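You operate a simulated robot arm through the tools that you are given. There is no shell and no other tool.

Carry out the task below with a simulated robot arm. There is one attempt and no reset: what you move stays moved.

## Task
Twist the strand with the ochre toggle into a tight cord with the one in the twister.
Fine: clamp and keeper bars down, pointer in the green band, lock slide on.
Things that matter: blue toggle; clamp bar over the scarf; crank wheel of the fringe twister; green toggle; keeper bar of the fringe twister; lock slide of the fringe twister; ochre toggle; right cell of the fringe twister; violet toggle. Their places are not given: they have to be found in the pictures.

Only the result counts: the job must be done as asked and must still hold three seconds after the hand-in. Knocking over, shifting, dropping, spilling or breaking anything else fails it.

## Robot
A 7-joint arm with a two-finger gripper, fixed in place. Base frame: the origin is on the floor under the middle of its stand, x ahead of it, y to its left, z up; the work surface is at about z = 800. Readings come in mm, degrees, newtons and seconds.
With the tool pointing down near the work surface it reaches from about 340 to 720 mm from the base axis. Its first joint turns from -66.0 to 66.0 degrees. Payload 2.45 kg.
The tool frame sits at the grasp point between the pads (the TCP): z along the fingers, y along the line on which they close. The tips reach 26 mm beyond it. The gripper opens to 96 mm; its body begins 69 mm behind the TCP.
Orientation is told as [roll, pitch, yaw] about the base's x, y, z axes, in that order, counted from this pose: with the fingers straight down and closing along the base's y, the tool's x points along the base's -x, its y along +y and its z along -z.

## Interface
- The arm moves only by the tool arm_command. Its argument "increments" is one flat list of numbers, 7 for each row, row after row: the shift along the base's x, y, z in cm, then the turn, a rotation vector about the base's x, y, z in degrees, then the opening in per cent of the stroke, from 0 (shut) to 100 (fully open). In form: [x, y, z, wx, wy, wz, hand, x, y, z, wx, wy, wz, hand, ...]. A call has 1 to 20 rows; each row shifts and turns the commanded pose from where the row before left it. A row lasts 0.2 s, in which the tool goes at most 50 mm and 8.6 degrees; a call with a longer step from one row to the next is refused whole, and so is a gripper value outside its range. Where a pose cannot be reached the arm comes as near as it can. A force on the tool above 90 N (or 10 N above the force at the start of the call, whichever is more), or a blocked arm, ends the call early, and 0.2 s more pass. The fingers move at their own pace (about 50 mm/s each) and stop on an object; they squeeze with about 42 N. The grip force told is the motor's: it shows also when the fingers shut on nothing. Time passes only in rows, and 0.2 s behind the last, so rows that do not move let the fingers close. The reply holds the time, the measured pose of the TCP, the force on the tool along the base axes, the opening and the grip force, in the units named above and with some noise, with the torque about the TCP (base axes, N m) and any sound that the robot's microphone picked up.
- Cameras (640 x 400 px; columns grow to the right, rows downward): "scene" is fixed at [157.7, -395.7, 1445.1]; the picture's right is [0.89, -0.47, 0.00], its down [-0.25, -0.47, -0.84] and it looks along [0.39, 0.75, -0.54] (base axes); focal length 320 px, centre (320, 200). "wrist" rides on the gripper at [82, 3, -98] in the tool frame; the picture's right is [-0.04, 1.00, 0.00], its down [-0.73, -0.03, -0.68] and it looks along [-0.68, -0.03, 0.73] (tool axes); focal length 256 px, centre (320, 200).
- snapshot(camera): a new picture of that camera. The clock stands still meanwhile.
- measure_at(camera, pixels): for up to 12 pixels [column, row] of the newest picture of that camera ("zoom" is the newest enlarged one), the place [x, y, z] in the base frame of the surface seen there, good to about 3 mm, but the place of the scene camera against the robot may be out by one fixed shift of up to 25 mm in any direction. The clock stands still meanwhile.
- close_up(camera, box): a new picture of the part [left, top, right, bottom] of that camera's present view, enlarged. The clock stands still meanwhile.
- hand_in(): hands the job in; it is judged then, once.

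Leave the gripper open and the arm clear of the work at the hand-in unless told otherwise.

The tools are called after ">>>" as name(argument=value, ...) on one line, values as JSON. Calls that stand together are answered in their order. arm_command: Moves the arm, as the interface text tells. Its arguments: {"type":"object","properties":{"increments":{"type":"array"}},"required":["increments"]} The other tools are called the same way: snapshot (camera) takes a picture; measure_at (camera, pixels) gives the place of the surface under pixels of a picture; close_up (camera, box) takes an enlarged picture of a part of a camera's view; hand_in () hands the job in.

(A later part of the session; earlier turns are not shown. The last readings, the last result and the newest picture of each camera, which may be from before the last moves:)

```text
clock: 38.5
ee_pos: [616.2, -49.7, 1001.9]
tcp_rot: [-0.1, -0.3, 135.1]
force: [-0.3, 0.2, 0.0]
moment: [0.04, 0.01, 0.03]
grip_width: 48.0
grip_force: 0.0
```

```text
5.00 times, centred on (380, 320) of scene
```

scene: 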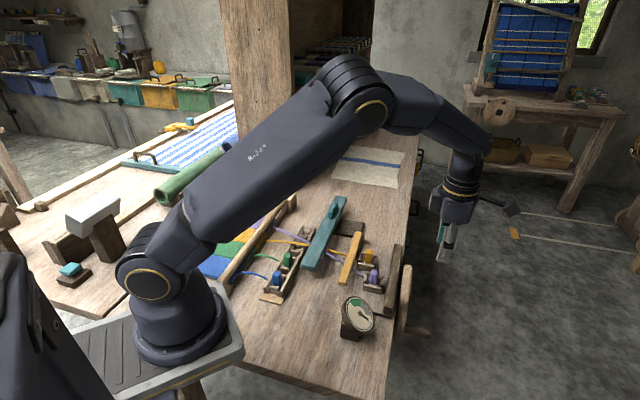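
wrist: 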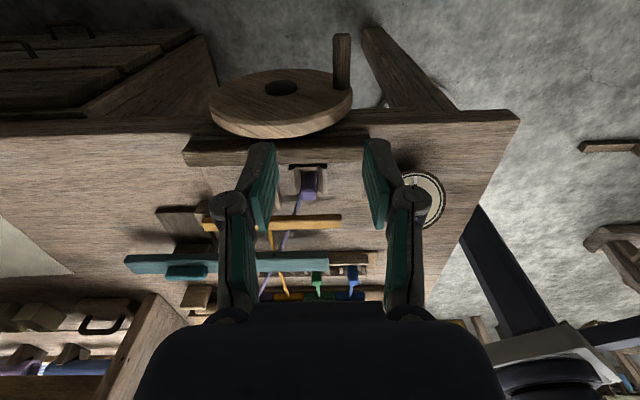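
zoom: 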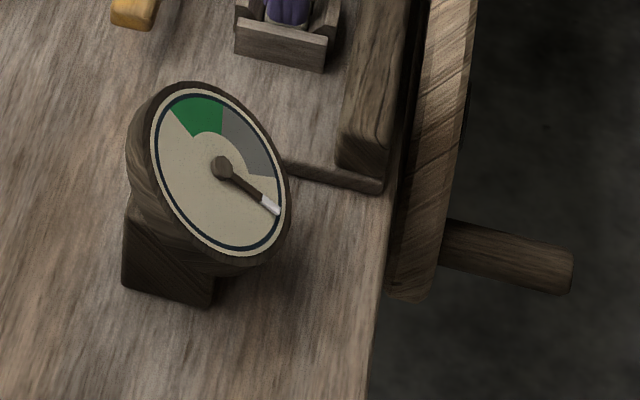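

The hand has a small box on the wheel side reaching about 50 mm from its axis, so I'll grip near the handle's outer part (v≈-470) and tilt the hand outward when going low. I check the brace at (400,80) and table-edge positions first.

>>> measure_at(camera="wrist", pixels=[[380, 40], [400, 70], [430, 95], [440, 113], [300, 140], [350, 150], [190, 150], [500, 118]])

>>> arm_command(increments=[-0.7, -0.66, -3.5, 2.5, 2.5, 0, 60, -0.7, -0.66, -3.5, 2.5, 2.5, 0, 60, -0.7, -0.66, -3.5, 0, 0, 0, 60, 0, 0, -3.5, 0, 0, 0, 60])

>>> snapshot(camera="wrist")

>>> snapshot(camera="scene")

```text
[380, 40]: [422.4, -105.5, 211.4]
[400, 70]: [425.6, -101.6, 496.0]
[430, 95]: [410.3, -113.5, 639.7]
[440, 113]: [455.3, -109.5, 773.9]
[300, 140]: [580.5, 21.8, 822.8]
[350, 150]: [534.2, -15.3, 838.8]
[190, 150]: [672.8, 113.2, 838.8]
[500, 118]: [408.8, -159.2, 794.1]
```

```text
clock: 39.5
ee_pos: [594.0, -71.3, 860.0]
tcp_rot: [-0.2, -7.3, 135.1]
force: [-0.1, -0.9, 0.1]
moment: [0.0, 0.02, 0.0]
grip_width: 57.6
grip_force: 0.0
```

```text
taken
```

wrist: 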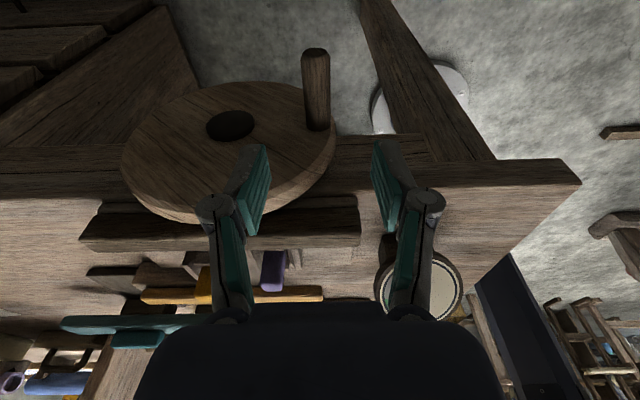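

```text
taken
```

scene: 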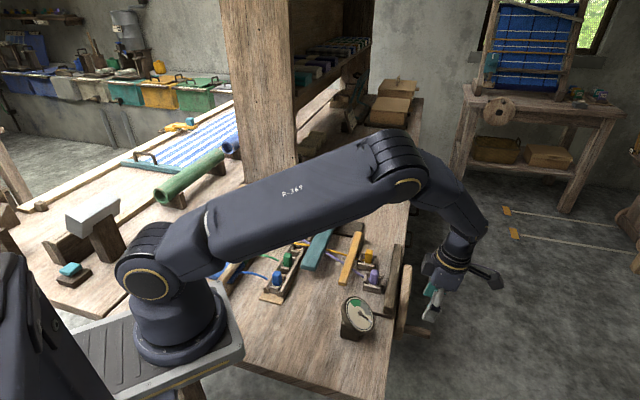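

The fingers straddle the handle in view (handle at (316,90), fingers at 265 and 375). I descend to grip height.

>>> arm_command(increments=[0.1, 0.1, -3.0, 0, 0, 0, 60, 0.05, 0.05, -3.0, 0, 0, 0, 60, 0, 0, -3.0, 0, 0, 0, 60, 0, 0, -2.0, 0, 0, 0, 60])

>>> snapshot(camera="wrist")

>>> snapshot(camera="scene")

```text
clock: 40.5
ee_pos: [594.7, -69.1, 751.3]
tcp_rot: [-0.1, -7.3, 135.0]
force: [-0.3, -0.8, 0.0]
moment: [-0.02, 0.01, -0.01]
grip_width: 57.6
grip_force: 0.0
```

```text
taken
```

wrist: 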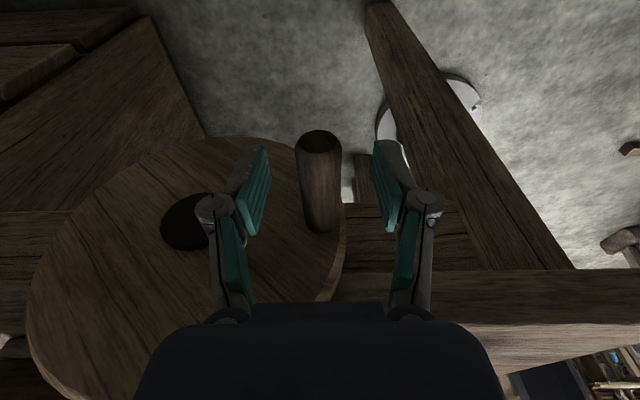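

```text
taken
```

scene: 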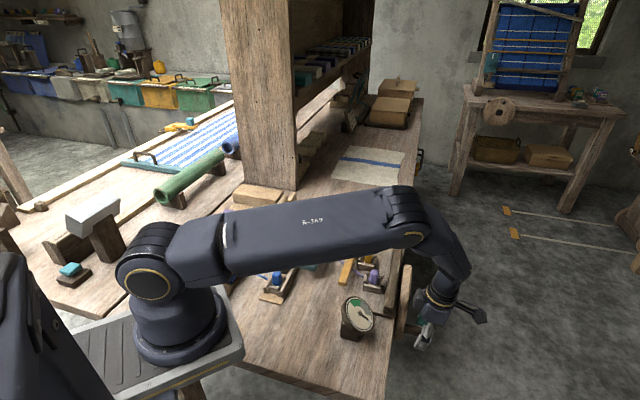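

The upper arm is getting low over the bench, so I measure its height before going lower.

>>> measure_at(camera="scene", pixels=[[250, 245], [310, 225], [310, 250], [370, 225], [400, 205], [415, 235], [380, 250], [440, 260], [230, 265], [345, 255]])

>>> close_up(camera="scene", box=[220, 170, 480, 360])

```text
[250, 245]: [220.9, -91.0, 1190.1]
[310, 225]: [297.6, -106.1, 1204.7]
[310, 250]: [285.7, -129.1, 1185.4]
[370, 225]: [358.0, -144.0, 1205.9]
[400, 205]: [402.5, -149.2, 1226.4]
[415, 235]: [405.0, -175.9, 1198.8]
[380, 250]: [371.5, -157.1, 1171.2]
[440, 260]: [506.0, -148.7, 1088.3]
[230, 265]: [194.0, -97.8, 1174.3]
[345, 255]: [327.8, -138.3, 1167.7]
```

```text
2.11 times, centred on (350, 265) of scene
```

zoom: 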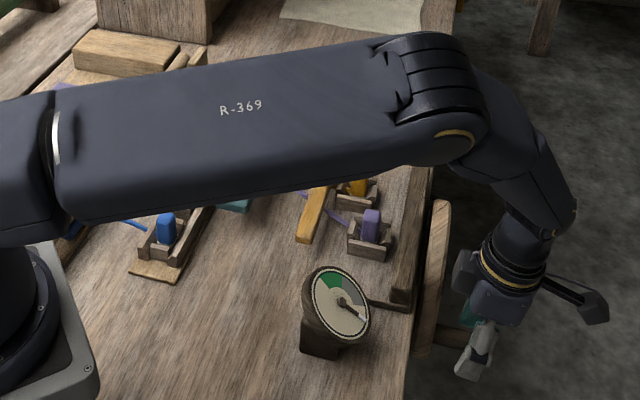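

The arm links are at z≈1170+, so there is ample clearance. I lower the last 11 mm and close on the handle.

>>> arm_command(increments=[0, 0, -1.1, 0, 0, 0, 60, 0, 0, 0, 0, 0, 0, 0, 0, 0, 0, 0, 0, 0, 0, 0, 0, 0, 0, 0, 0, 0, 0, 0, 0, 0, 0, 0, 0])

>>> snapshot(camera="wrist")

>>> close_up(camera="scene", box=[320, 260, 460, 360])

```text
clock: 41.7
ee_pos: [595.7, -67.7, 740.5]
tcp_rot: [-0.2, -7.3, 135.0]
force: [2.3, 0.4, -1.8]
moment: [-0.12, -0.01, -0.05]
grip_width: 21.2
grip_force: 45.0
```

```text
taken
```

wrist: 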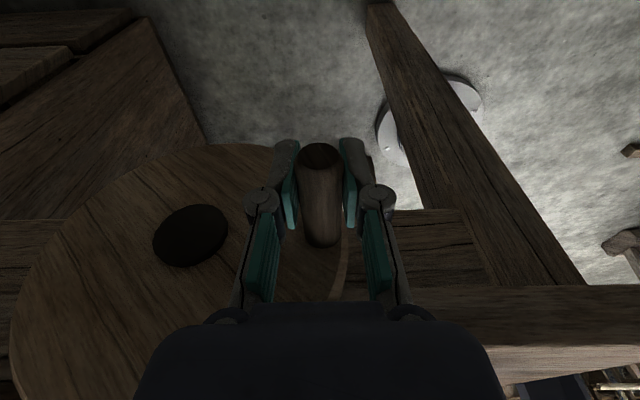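

```text
4.00 times, centred on (390, 310) of scene
```

zoom: 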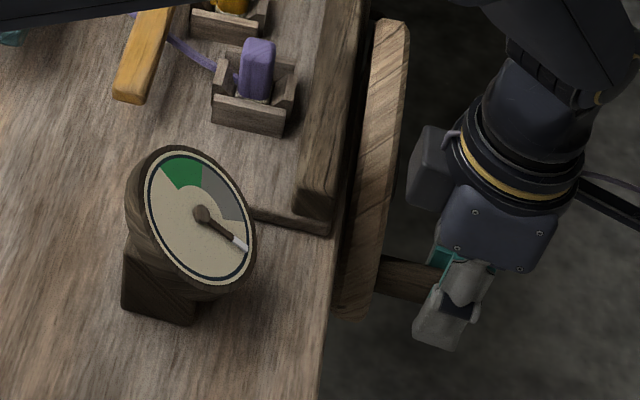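

The handle is held (21 mm). I turn it up toward the top by about 30° as a test and watch the dial.

>>> arm_command(increments=[0.03, 0.03, 0.85, 0, 0, 0, 0, 0.05, 0.05, 0.85, 0, 0, 0, 0, 0.13, 0.13, 0.69, 0, 0, 0, 0, 0.13, 0.13, 0.68, 0, 0, 0, 0, 0.21, 0.21, 0.65, 0, 0, 0, 0, 0.21, 0.21, 0.64, 0, 0, 0, 0])

>>> snapshot(camera="wrist")

>>> close_up(camera="scene", box=[320, 260, 460, 360])

```text
clock: 43.1
ee_pos: [600.6, -60.1, 783.7]
tcp_rot: [0.0, -7.6, 135.0]
force: [-4.9, 4.6, -8.1]
moment: [-0.38, 0.29, 0.02]
grip_width: 21.4
grip_force: 44.7
```

```text
taken
```

wrist: 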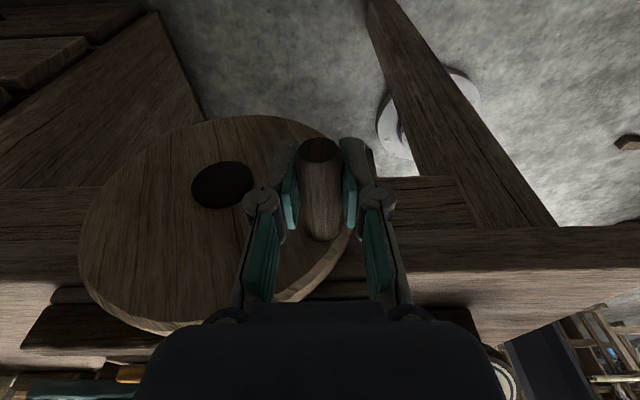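

```text
4.00 times, centred on (390, 310) of scene
```

zoom: 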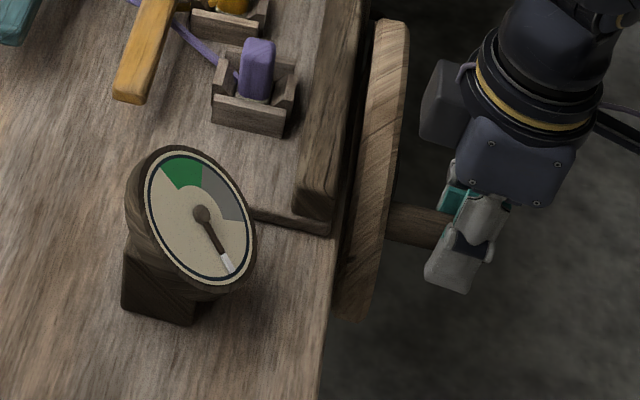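

The pointer moved clockwise (toward green the long way), the right direction. I continue to the top (90°).

>>> arm_command(increments=[0.58, 0.58, 1.17, 0, 0, 0, 0, 0.71, 0.71, 1.0, 0, 0, 0, 0, 0.83, 0.83, 0.82, 0, 0, 0, 0, 0.91, 0.91, 0.6, 0, 0, 0, 0, 0.97, 0.97, 0.37, 0, 0, 0, 0, 1.0, 1.0, 0.12, 0, 0, 0, 0])

>>> snapshot(camera="wrist")

>>> close_up(camera="scene", box=[320, 260, 460, 360])

```text
clock: 44.5
ee_pos: [654.2, -10.3, 824.9]
tcp_rot: [-0.4, -7.2, 135.1]
force: [-5.0, -3.3, -0.3]
moment: [-0.4, 0.18, 0.1]
grip_width: 21.6
grip_force: 44.9
```

```text
taken
```

wrist: 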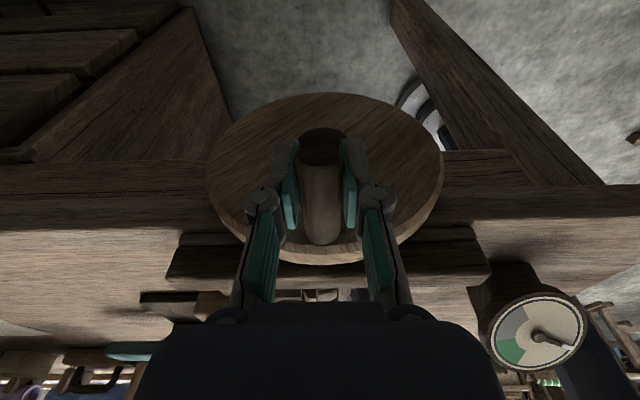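

```text
4.00 times, centred on (390, 310) of scene
```

zoom: 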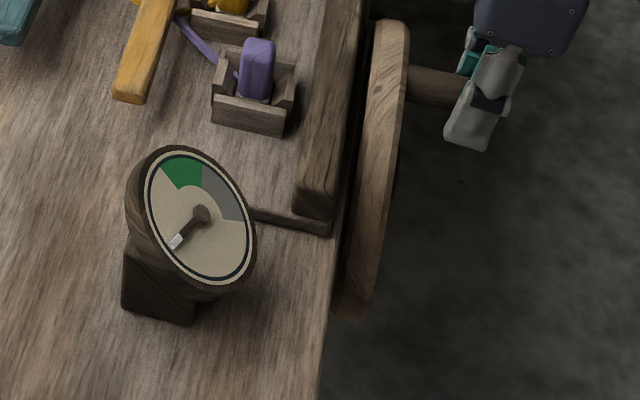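

About 90° of wheel gave a similar pointer turn, so the ratio is near 1:1. I measure dial points (hub, band edges, pointer tip) to compute angles.

>>> close_up(camera="scene", box=[340, 290, 380, 340])

>>> measure_at(camera="zoom", pixels=[[320, 180], [220, 80], [320, 60], [420, 200], [200, 260], [240, 200], [400, 320], [300, 300]])

```text
8.00 times, centred on (360, 315) of scene
```

zoom: 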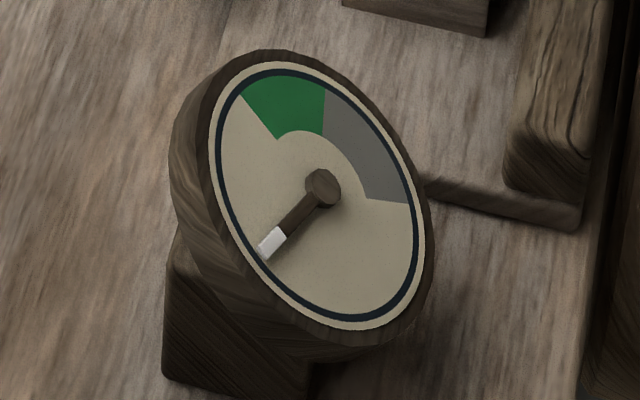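

```text
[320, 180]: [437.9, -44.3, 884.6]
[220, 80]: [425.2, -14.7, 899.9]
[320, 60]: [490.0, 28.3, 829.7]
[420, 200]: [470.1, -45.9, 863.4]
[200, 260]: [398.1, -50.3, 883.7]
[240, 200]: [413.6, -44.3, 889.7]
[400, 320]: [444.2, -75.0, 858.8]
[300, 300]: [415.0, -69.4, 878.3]
```

Dial angles worked out: pointer now at -61°, green from about -150° to -211° (middle ≈ -181°), with about 1.2° of pointer per degree of wheel. I need roughly 100° more. I go on to about 150°, easing the tilt to help reach, then check.

>>> arm_command(increments=[1.0, 1.0, -0.12, -0.85, -0.85, 0, 0, 0.97, 0.97, -0.37, -0.85, -0.85, 0, 0, 0.91, 0.91, -0.6, -0.85, -0.85, 0, 0, 0.83, 0.83, -0.82, -0.85, -0.85, 0, 0, 0.71, 0.71, -1.0, -0.85, -0.85, 0, 0, 0.58, 0.58, -1.17, 0, 0, 0, 0])

>>> close_up(camera="scene", box=[340, 290, 380, 340])

>>> close_up(camera="scene", box=[320, 160, 520, 340])

```text
clock: 45.9
ee_pos: [702.3, 39.5, 782.9]
tcp_rot: [-0.1, -1.3, 135.1]
force: [-8.8, -6.8, 0.7]
moment: [-0.6, -0.05, 0.13]
grip_width: 21.3
grip_force: 45.3
```

```text
8.00 times, centred on (360, 315) of scene
```

zoom: 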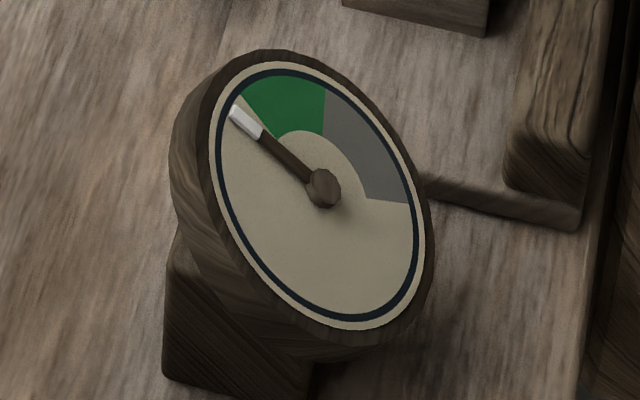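

```text
2.22 times, centred on (420, 250) of scene
```

zoom: 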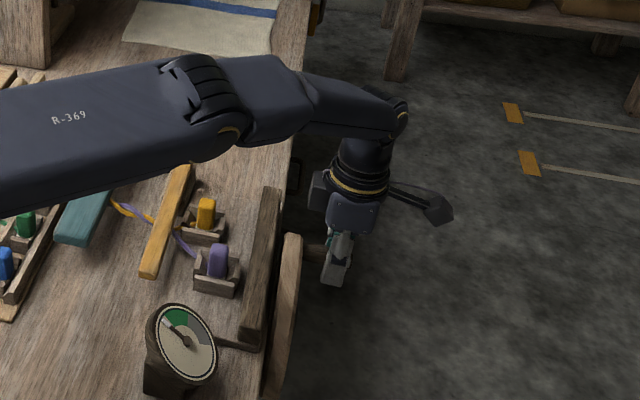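

Pointer at about -133°, just before green. Another 40° of wheel should put it mid-green. I continue to 190°.

>>> arm_command(increments=[0.42, 0.42, -1.29, 0, 0, 0, 0, 0.26, 0.26, -1.37, 0, 0, 0, 0, 0.08, 0.08, -1.42, 0, 0, 0, 0, -0.08, -0.08, -1.42, 0, 0, 0, 0])

>>> close_up(camera="scene", box=[340, 290, 380, 340])

>>> snapshot(camera="wrist")

```text
clock: 46.9
ee_pos: [710.4, 48.8, 735.8]
tcp_rot: [-2.0, -0.2, 135.1]
force: [64.4, 23.9, 2.3]
moment: [0.39, 0.82, 0.75]
grip_width: 21.1
grip_force: 44.7
out of reach, approached as far as the arm can: row 3
```

```text
8.00 times, centred on (360, 315) of scene
```

zoom: 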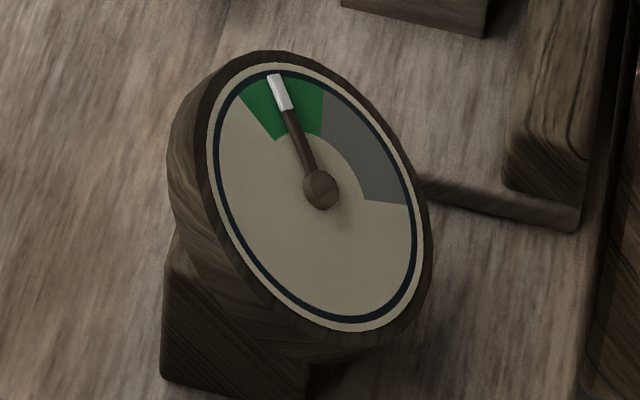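

```text
taken
```

wrist: 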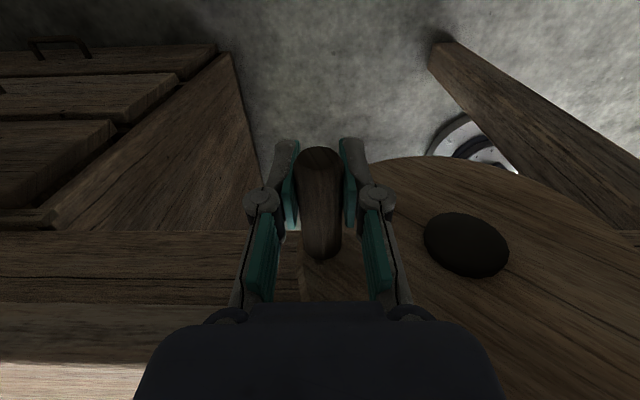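

The pointer is now in the middle of green (≈ -176°). The arm was at its reach limit, hence the 64 N side force. I open the fingers slightly and see whether the wheel holds by itself.

>>> arm_command(increments=[0, 0, 0, 0, 0, 0, 40, 0, 0, 0, 0, 0, 0, 45])

>>> close_up(camera="scene", box=[340, 290, 380, 340])

>>> snapshot(camera="wrist")

```text
clock: 47.5
ee_pos: [705.6, 44.1, 736.9]
tcp_rot: [-0.7, -0.8, 134.8]
force: [23.4, 16.6, 37.9]
moment: [-0.7, 3.38, -1.17]
grip_width: 43.3
grip_force: 0.0
```

```text
8.00 times, centred on (360, 315) of scene
```

zoom: 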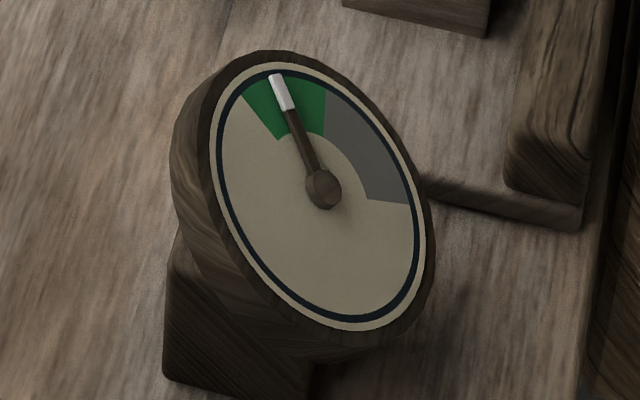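

```text
taken
```

wrist: 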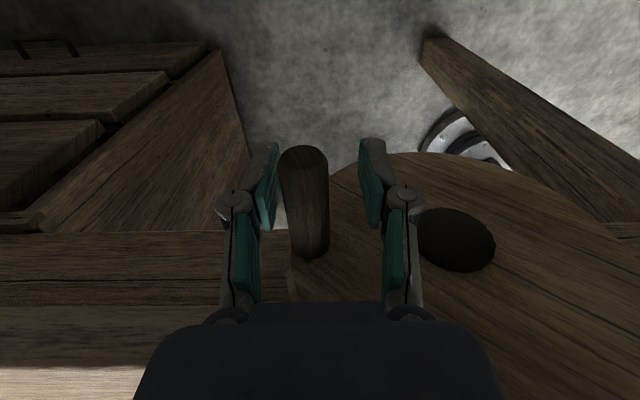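

The wheel hasn't moved, but the force reading (about 47 N along the rim's normal) shows the hand's underside is resting on the wheel rim. I lift straight up gently and check the dial again.

>>> arm_command(increments=[0, 0, 0.8, 0, 0, 0, 45, 0, 0, 1.0, 0, 0, 0, 45, 0, 0, 1.2, 0, 0, 0, 45])

>>> close_up(camera="scene", box=[340, 290, 380, 340])

>>> snapshot(camera="wrist")

```text
clock: 48.3
ee_pos: [703.0, 42.2, 758.7]
tcp_rot: [0.2, -1.3, 135.0]
force: [0.6, 0.7, -0.2]
moment: [-0.01, -0.04, 0.04]
grip_width: 43.1
grip_force: 0.0
```

```text
8.00 times, centred on (360, 315) of scene
```

zoom: 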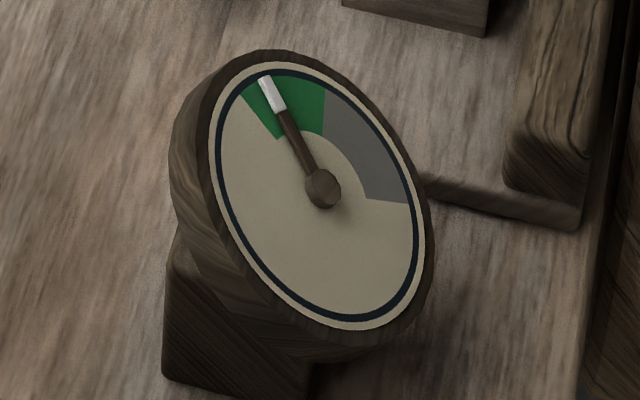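

```text
taken
```

wrist: 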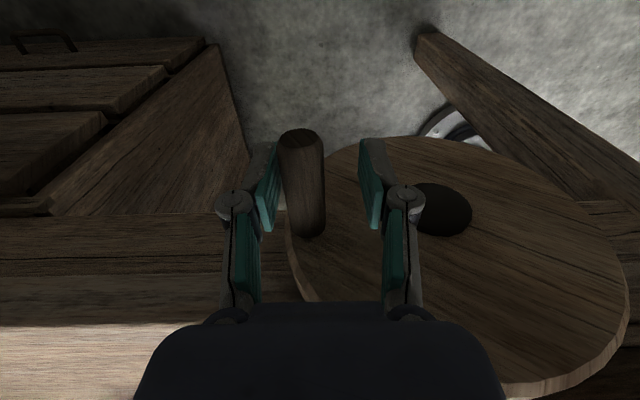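

The pointer slid back about 10° (now about -166°, still in green). I need to know if it keeps unwinding, so I lift a bit more and look again.

>>> arm_command(increments=[0, 0, 1.5, 0, 0, 0, 45, 0, 0, 1.5, 0, 0, 0, 45])

>>> close_up(camera="scene", box=[340, 290, 380, 340])

```text
clock: 48.9
ee_pos: [703.4, 44.8, 789.6]
tcp_rot: [-0.1, -1.3, 135.0]
force: [-0.2, 0.1, 0.0]
moment: [-0.03, -0.06, -0.01]
grip_width: 43.1
grip_force: 0.0
```

```text
8.00 times, centred on (360, 315) of scene
```

zoom: 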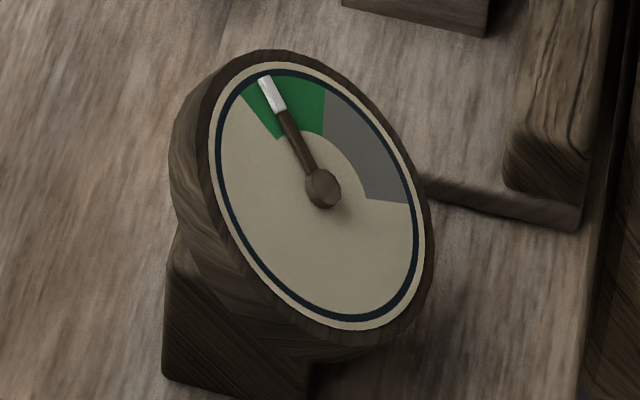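

It holds at about -166° (green starts at -150°), so the shift came from the hand touching the rim. For more margin I'll nudge the handle down ~10° from above with shut fingers, where the hand stays clear of the rim. First I rise, shut the fingers and centre over the handle.

>>> arm_command(increments=[0, 0, 1.5, 0, 0, 0, 0, 0, 0, 0.5, 0, 0, 0, 0, 0.2, 0.3, 0, 0, 0, 0, 0, 0.2, 0.3, 0, 0, 0, 0, 0, 0, 0, 0, 0, 0, 0, 0])

>>> snapshot(camera="wrist")

>>> close_up(camera="scene", box=[340, 290, 380, 340])

```text
clock: 50.1
ee_pos: [708.2, 50.9, 809.5]
tcp_rot: [-0.1, -1.3, 134.9]
force: [-0.3, 0.2, 0.8]
moment: [-0.02, -0.05, -0.02]
grip_width: 0.3
grip_force: 28.2
```

```text
taken
```

wrist: 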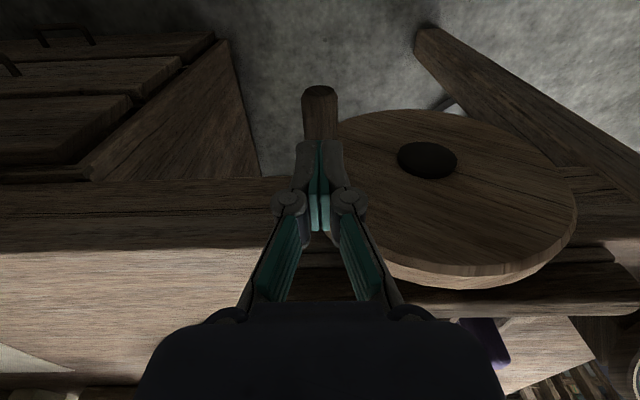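

```text
8.00 times, centred on (360, 315) of scene
```

zoom: 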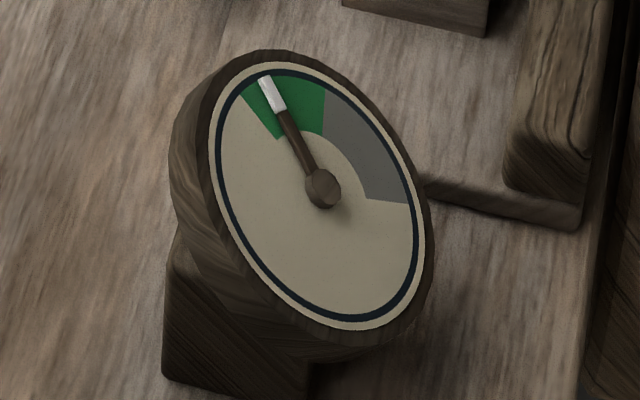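

Steady over 1.2 s, and the handle is centred below the shut tips. I measure its top, then nudge it down.

>>> measure_at(camera="wrist", pixels=[[320, 97], [320, 115], [320, 130], [308, 115], [333, 115]])

>>> arm_command(increments=[0, 0, -1.5, 0, 0, 0, 0, 0, 0, -1.0, 0, 0, 0, 0, 0, 0, -0.5, 0, 0, 0, 0])

>>> close_up(camera="scene", box=[340, 290, 380, 340])

```text
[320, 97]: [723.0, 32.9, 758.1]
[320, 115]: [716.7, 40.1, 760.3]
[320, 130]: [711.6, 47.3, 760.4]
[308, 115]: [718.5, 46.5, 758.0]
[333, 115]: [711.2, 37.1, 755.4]
```

```text
clock: 50.9
ee_pos: [707.8, 50.7, 781.3]
tcp_rot: [-0.2, -1.2, 135.0]
force: [1.3, 0.9, 1.4]
moment: [-0.01, 0.0, 0.0]
grip_width: 5.9
grip_force: 28.4
```

```text
8.00 times, centred on (360, 315) of scene
```

zoom: 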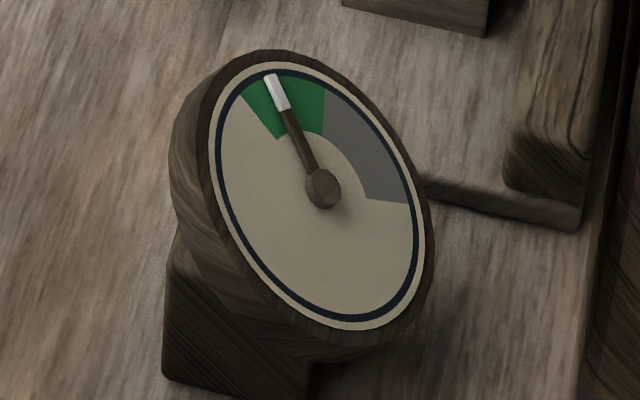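

It moved to about -171°. Another 8 mm.

>>> arm_command(increments=[0, 0, -0.4, 0, 0, 0, 0, 0, 0, -0.4, 0, 0, 0, 0])

>>> close_up(camera="scene", box=[340, 290, 380, 340])

```text
clock: 51.5
ee_pos: [708.5, 50.6, 772.8]
tcp_rot: [-0.1, -1.3, 134.9]
force: [-0.8, 0.0, 1.0]
moment: [0.01, -0.01, 0.01]
grip_width: 0.0
grip_force: 28.7
```

```text
8.00 times, centred on (360, 315) of scene
```

zoom: 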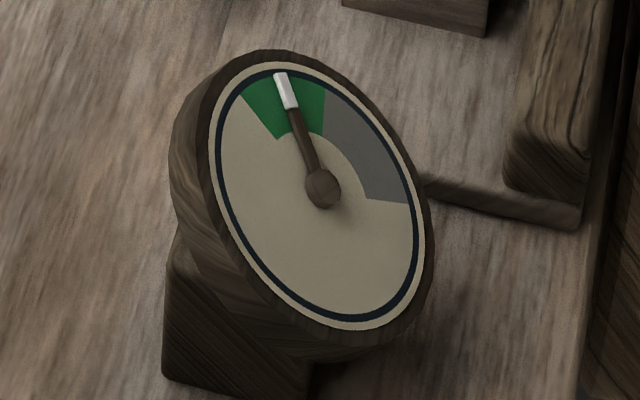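

Pointer at about -178°, the middle of green. Now I rise clear, turn back to yaw 45° and go above the teal slide's knob at about (563,317).

>>> arm_command(increments=[0, 0, 2.0, 0, 0, 0, 0, 0, 0, 4.5, 0, 0, 0, 0, 0, 0, 4.5, 0, 0, 0, 0, 0, 0, 4.5, 0, 0, 0, 0, 0, 0, 4.5, 0, 0, 0, 0, 0, 0, 4.5, 0, 0, 0, 0])

>>> arm_command(increments=[-1.32, 2.42, 0, 0, 0, -8.2, 30, -1.32, 2.42, 0, 0, 0, -8.2, 30, -1.32, 2.42, 0, 0, 0, -8.2, 30, -1.32, 2.42, 0, 0, 0, -8.2, 30, -1.32, 2.42, 0, 0, 0, -8.2, 30, -1.32, 2.42, 0, 0, 0, -8.2, 30, -1.32, 2.42, 0, 0, 0, -8.2, 50, -1.32, 2.42, 0, 0, 0, -8.2, 50, -1.32, 2.42, 0, 0, 0, -8.2, 50, -1.32, 2.42, 0, 0, 0, -8.2, 50, -1.32, 2.42, 0, 0, 0, -8.0, 50])

>>> snapshot(camera="wrist")

>>> snapshot(camera="scene")

>>> close_up(camera="scene", box=[340, 290, 380, 340])

```text
clock: 52.9
ee_pos: [709.0, 49.9, 1016.8]
tcp_rot: [-0.1, -1.3, 135.0]
force: [-0.1, 0.0, 0.3]
moment: [0.03, 0.04, -0.02]
grip_width: 0.0
grip_force: 28.3
```

```text
clock: 55.3
ee_pos: [562.8, 317.0, 1016.3]
tcp_rot: [-0.2, -1.4, 44.8]
force: [0.2, 0.2, 0.2]
moment: [0.02, -0.02, -0.03]
grip_width: 48.2
grip_force: 0.0
```

```text
taken
```

wrist: 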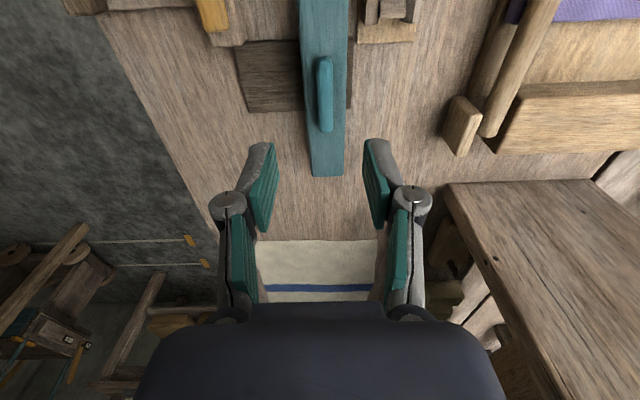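

```text
taken
```

scene: 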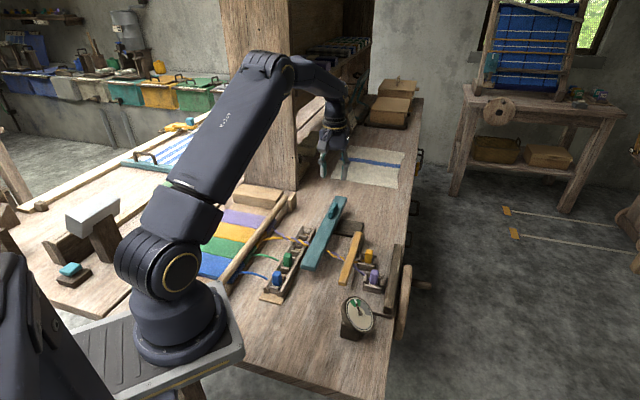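

```text
8.00 times, centred on (360, 315) of scene
```

zoom: 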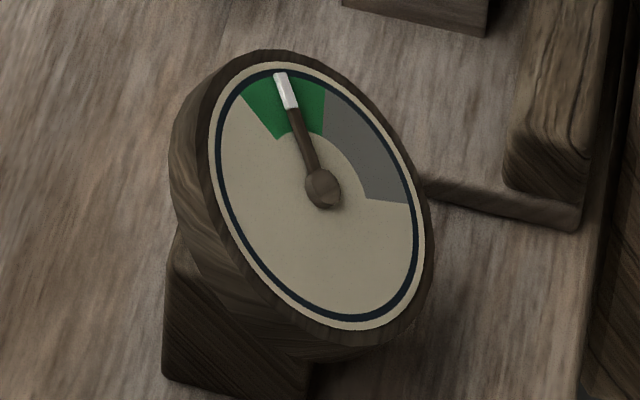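

The pointer stays mid-green. Now I enlarge the slide and knob at (325,92) and measure them.

>>> close_up(camera="wrist", box=[200, 0, 420, 190])

>>> measure_at(camera="wrist", pixels=[[325, 62], [325, 95], [325, 128], [317, 95], [332, 95], [303, 95], [347, 95], [327, 172], [242, 108], [298, 108], [350, 105], [300, 60]])

>>> measure_at(camera="wrist", pixels=[[240, 60], [238, 45], [350, 65], [215, 20], [230, 35], [208, 10], [325, 30], [303, 30], [346, 30], [470, 190], [300, 5], [345, 5]])

```text
2.11 times, centred on (310, 95) of wrist
```

zoom: 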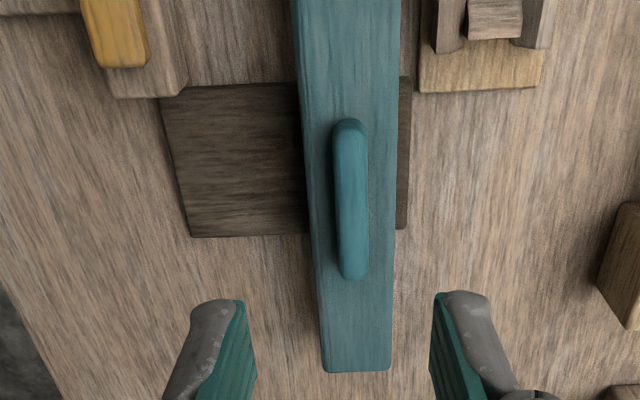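

```text
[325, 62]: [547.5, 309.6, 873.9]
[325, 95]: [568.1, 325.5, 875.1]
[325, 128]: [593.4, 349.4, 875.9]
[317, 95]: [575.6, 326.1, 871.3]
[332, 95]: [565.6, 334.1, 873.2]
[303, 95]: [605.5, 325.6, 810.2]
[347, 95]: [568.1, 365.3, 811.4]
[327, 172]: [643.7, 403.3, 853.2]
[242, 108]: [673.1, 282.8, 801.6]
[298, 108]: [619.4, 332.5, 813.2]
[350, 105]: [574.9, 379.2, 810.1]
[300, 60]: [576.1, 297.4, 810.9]
```

```text
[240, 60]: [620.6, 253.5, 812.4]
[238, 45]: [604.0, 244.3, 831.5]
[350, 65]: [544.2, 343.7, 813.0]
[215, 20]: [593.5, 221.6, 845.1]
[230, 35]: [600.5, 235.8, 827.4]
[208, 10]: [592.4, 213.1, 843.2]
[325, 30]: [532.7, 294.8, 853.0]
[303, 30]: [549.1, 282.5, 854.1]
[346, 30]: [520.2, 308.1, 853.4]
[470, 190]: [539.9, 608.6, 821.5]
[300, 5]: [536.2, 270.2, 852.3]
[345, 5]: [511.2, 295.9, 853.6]
```

Knob: u≈602–670, v≈-171, top z≈875, about 15 mm wide. The bar is centred at v≈-169, and the plate runs on to v≈-262 toward the keeper. I'll descend with the fingers astride the knob (tips ≈ 858, just above the bar).

>>> arm_command(increments=[0.35, 0.62, -3.3, 0, 0, 0, 50, 0.35, 0.62, -3.3, 0, 0, 0, 50, 0, 0, -3.3, 0, 0, 0, 50, 0, 0, -2.5, 0, 0, 0, 50])

>>> snapshot(camera="wrist")

>>> close_up(camera="scene", box=[280, 140, 400, 260])

```text
clock: 56.3
ee_pos: [571.9, 330.1, 891.1]
tcp_rot: [-0.1, -1.2, 45.0]
force: [0.2, -0.6, 0.1]
moment: [-0.04, 0.0, -0.02]
grip_width: 48.0
grip_force: 0.0
```

```text
taken
```

wrist: 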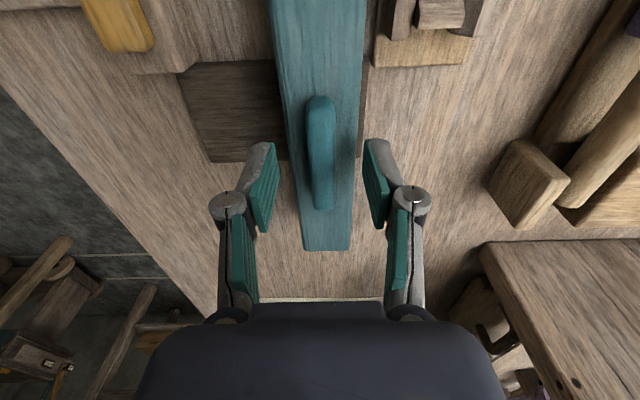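

```text
3.33 times, centred on (340, 200) of scene
```

zoom: 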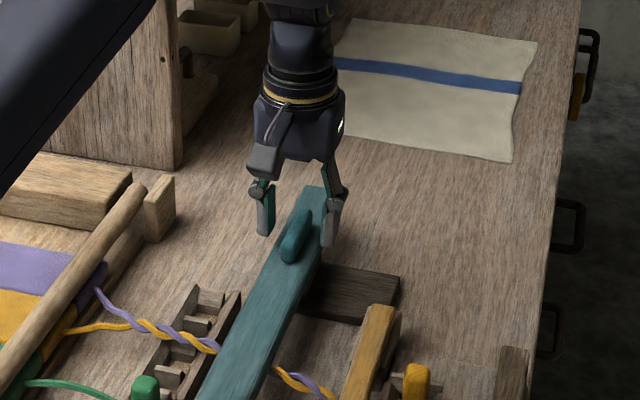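

The strands are twisted together. I lower 7 mm and close on the knob.

>>> arm_command(increments=[-0.1, -0.05, -0.7, 0, 0, 0, 50, 0, 0, 0, 0, 0, 0, 0, 0, 0, 0, 0, 0, 0, 0, 0, 0, 0, 0, 0, 0, 0, 0, 0, 0, 0, 0, 0, 0])

>>> snapshot(camera="wrist")

```text
clock: 57.5
ee_pos: [568.8, 328.4, 884.3]
tcp_rot: [0.0, -1.4, 44.9]
force: [0.1, 1.7, -2.3]
moment: [0.25, -0.23, 0.01]
grip_width: 14.9
grip_force: 41.2
```

```text
taken
```

wrist: 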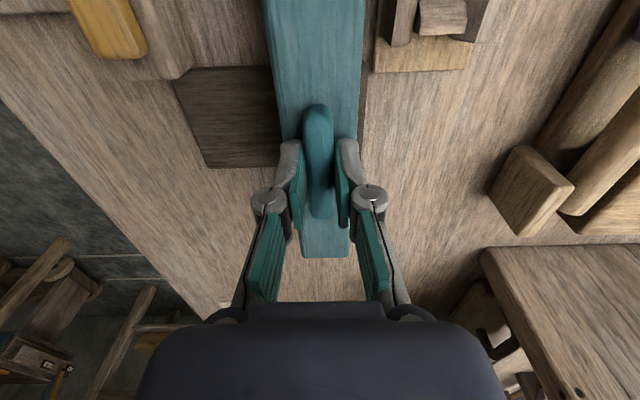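

The knob is held (14.9 mm). I try sliding it 10 mm toward the twister (-v) and read the force.

>>> arm_command(increments=[0.35, -0.35, 0, 0, 0, 0, 0, 0.35, -0.35, 0, 0, 0, 0, 0])

>>> snapshot(camera="wrist")

>>> close_up(camera="scene", box=[270, 160, 430, 320])

```text
clock: 58.1
ee_pos: [576.8, 324.0, 883.9]
tcp_rot: [-0.1, -1.3, 45.0]
force: [7.9, 9.1, -15.1]
moment: [-0.03, 0.14, 0.03]
grip_width: 14.9
grip_force: 41.0
```

```text
taken
```

wrist: 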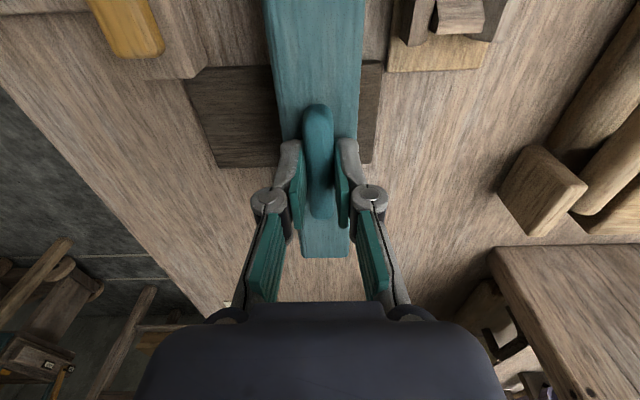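

```text
2.50 times, centred on (350, 240) of scene
```

zoom: 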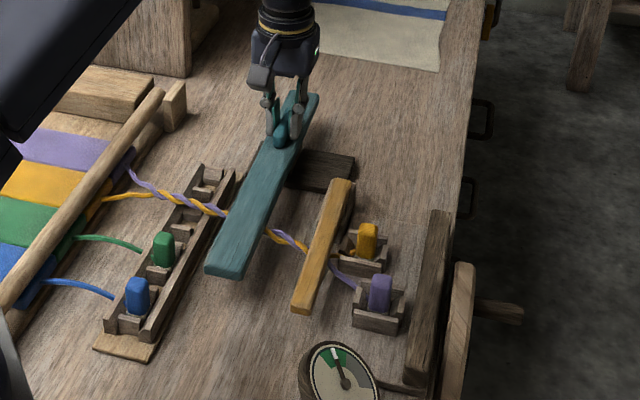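

The slide moved along with the hand (more plate shows to its right). I continue toward the keeper in small steps with slight corrections.

>>> arm_command(increments=[0.38, -0.33, -0.03, 0, 0, 0, 0, 0.38, -0.33, -0.03, 0, 0, 0, 0, 0.37, -0.34, 0, 0, 0, 0, 0, 0.37, -0.34, 0, 0, 0, 0, 0])

>>> close_up(camera="scene", box=[270, 160, 430, 320])

```text
clock: 59.1
ee_pos: [590.5, 308.0, 883.9]
tcp_rot: [-0.2, -1.2, 45.0]
force: [3.7, 5.9, -8.2]
moment: [0.11, -0.1, 0.01]
grip_width: 14.9
grip_force: 41.5
```

```text
2.50 times, centred on (350, 240) of scene
```

zoom: 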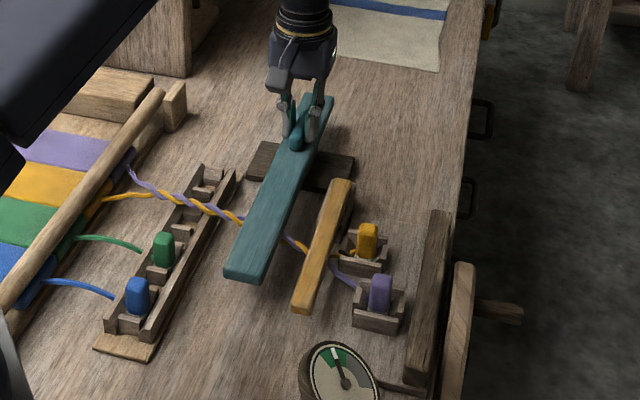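

Smooth. TCP at v≈-200, and I continue.

>>> arm_command(increments=[0.37, -0.34, -0.02, 0, 0, 0, 0, 0.37, -0.34, -0.02, 0, 0, 0, 0, 0.37, -0.34, 0, 0, 0, 0, 0, 0.37, -0.34, 0, 0, 0, 0, 0, 0.37, -0.34, 0, 0, 0, 0, 0])

>>> close_up(camera="scene", box=[270, 160, 430, 320])

>>> snapshot(camera="wrist")

```text
clock: 60.3
ee_pos: [608.6, 290.2, 884.3]
tcp_rot: [-0.1, -1.0, 45.1]
force: [-8.6, -7.6, -0.6]
moment: [0.15, -0.04, 0.04]
grip_width: 14.8
grip_force: 41.1
```

```text
2.50 times, centred on (350, 240) of scene
```

zoom: 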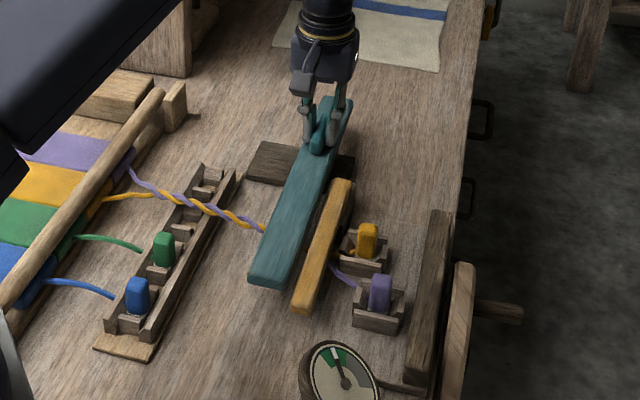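

```text
taken
```

wrist: 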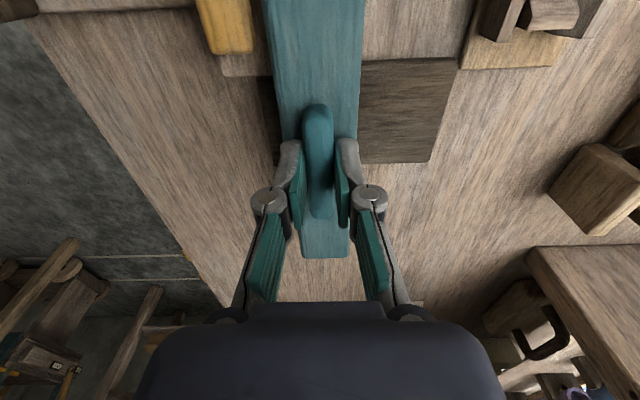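

TCP at v≈-225, with the bar's edge about 10 mm from the keeper. I continue, now with steps along pure -v.

>>> arm_command(increments=[0.34, -0.36, 0, 0, 0, 0, 0, 0.34, -0.36, 0, 0, 0, 0, 0])

>>> close_up(camera="scene", box=[310, 180, 410, 310])

```text
clock: 60.9
ee_pos: [611.4, 286.7, 884.2]
tcp_rot: [0.3, -1.1, 45.1]
force: [-25.9, 0.2, 7.2]
moment: [0.14, 0.39, -0.11]
grip_width: 15.1
grip_force: 40.7
```

```text
3.08 times, centred on (360, 245) of scene
```

zoom: 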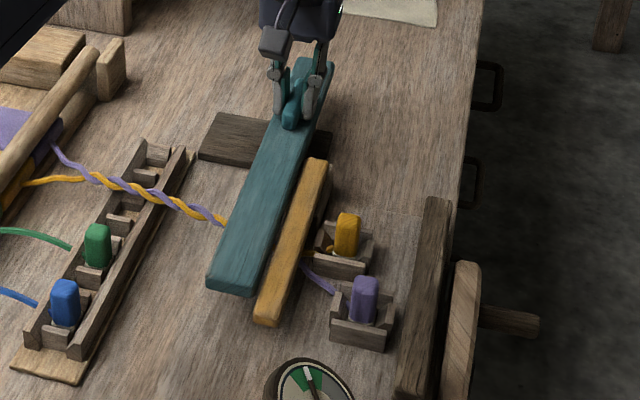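

Resistance is starting (about 18 N) at v≈-230, which matches the predicted end of travel (about 61 mm). I push a bit further to confirm it is the stop.

>>> arm_command(increments=[0.2, -0.4, 0, 0, 0, 0, 0, 0.2, -0.4, 0, 0, 0, 0, 0])

>>> close_up(camera="scene", box=[310, 180, 410, 310])

>>> snapshot(camera="wrist")

```text
clock: 61.5
ee_pos: [611.9, 286.4, 884.4]
tcp_rot: [0.9, -1.4, 45.3]
force: [-35.3, 30.5, 4.4]
moment: [-0.21, 1.57, -0.55]
grip_width: 14.9
grip_force: 40.9
```

```text
3.08 times, centred on (360, 245) of scene
```

zoom: 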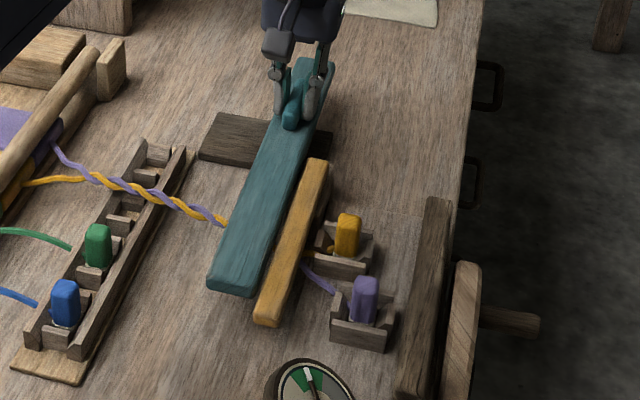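

```text
taken
```

wrist: 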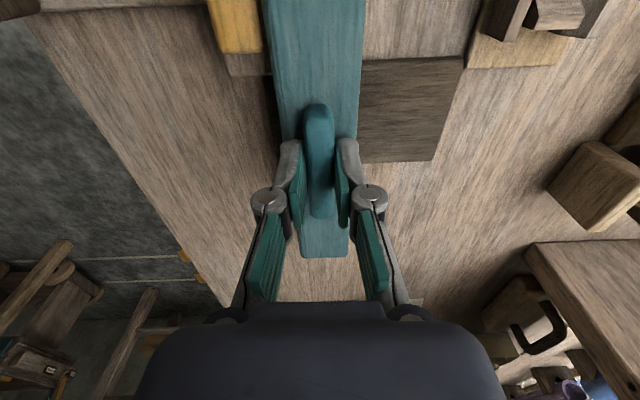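

It stands firm at v≈-230 against 46 N, so the slide is fully on. I relax the push and open the fingers.

>>> arm_command(increments=[-0.2, 0.3, 0, 0, 0, 0, 0, 0, 0, 0, 0, 0, 0, 30, 0, 0, 0, 0, 0, 0, 40, 0, 0, 0, 0, 0, 0, 40])

>>> snapshot(camera="wrist")

>>> close_up(camera="scene", box=[310, 180, 410, 310])

```text
clock: 62.5
ee_pos: [619.1, 277.1, 884.8]
tcp_rot: [-0.3, -1.4, 44.8]
force: [-1.1, 0.6, 0.5]
moment: [-0.02, -0.02, -0.01]
grip_width: 38.8
grip_force: 0.3
```

```text
taken
```

wrist: 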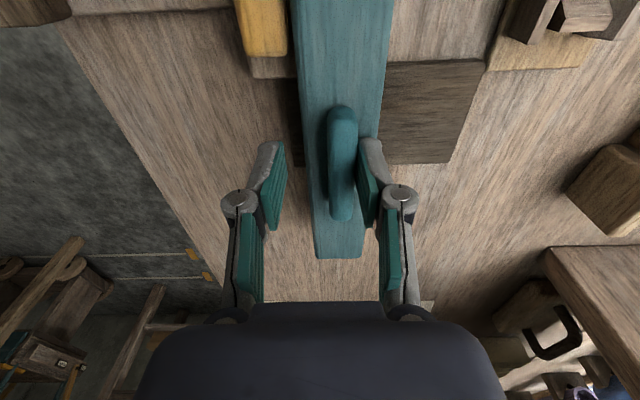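

```text
3.08 times, centred on (360, 245) of scene
```

zoom: 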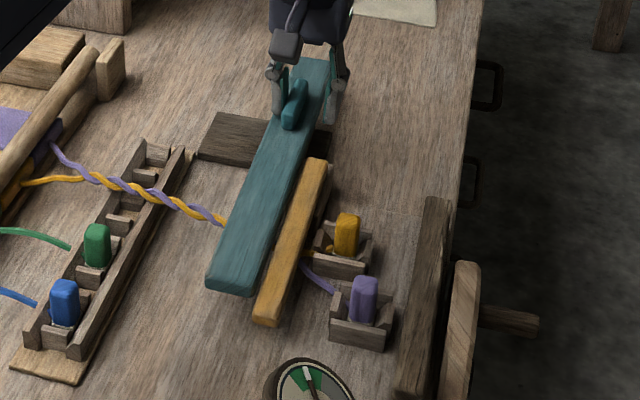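

The slide stays. I lift straight up, clear of the work, and inspect everything.

>>> arm_command(increments=[0, 0, 1.5, 0, 0, 0, 40, 0, 0, 3.0, 0, 0, 0, 40, 0, 0, 4.5, 0, 0, 0, 60, 0, 0, 4.5, 0, 0, 0, 100, -2.0, -2.0, 3.0, 0, 0, 0, 100, -2.0, -2.0, 3.0, 0, 0, 0, 100, -2.0, -2.0, 2.0, 0, 0, 0, 100])

>>> snapshot(camera="wrist")

>>> snapshot(camera="scene")

>>> close_up(camera="scene", box=[320, 210, 430, 345])

>>> close_up(camera="scene", box=[340, 290, 380, 340])

```text
clock: 64.1
ee_pos: [557.7, 217.4, 1099.4]
tcp_rot: [0.0, -1.2, 45.0]
force: [0.5, 0.1, 0.4]
moment: [0.01, 0.01, 0.02]
grip_width: 95.9
grip_force: 0.2
```

```text
taken
```

wrist: 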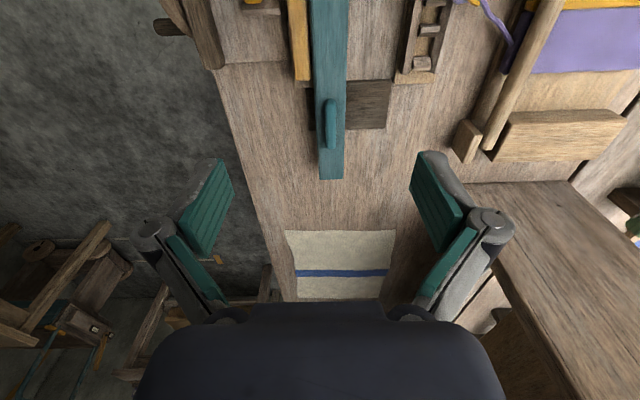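

```text
taken
```

scene: 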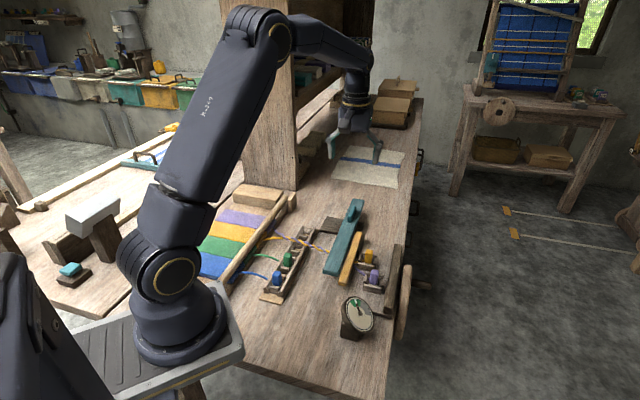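

```text
2.96 times, centred on (375, 278) of scene
```

zoom: 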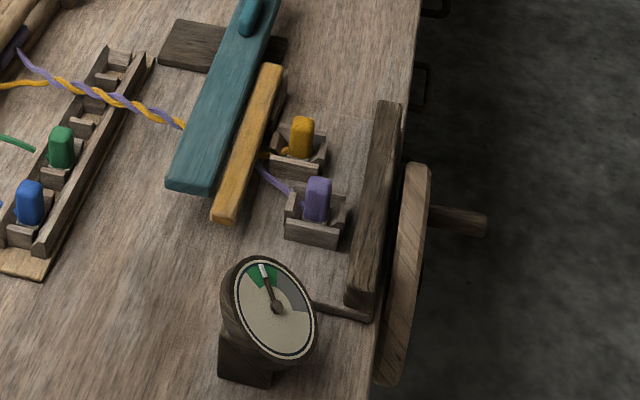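

```text
8.00 times, centred on (360, 315) of scene
```

zoom: 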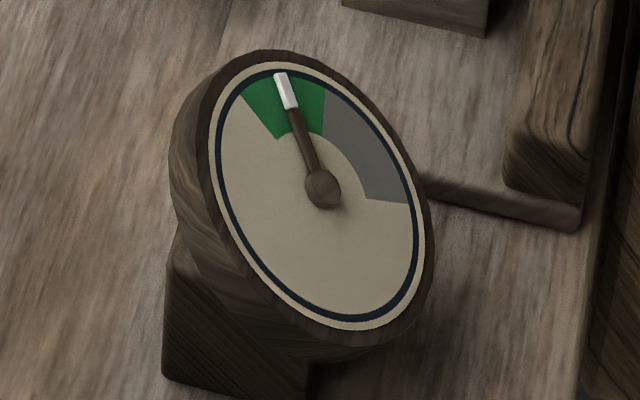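

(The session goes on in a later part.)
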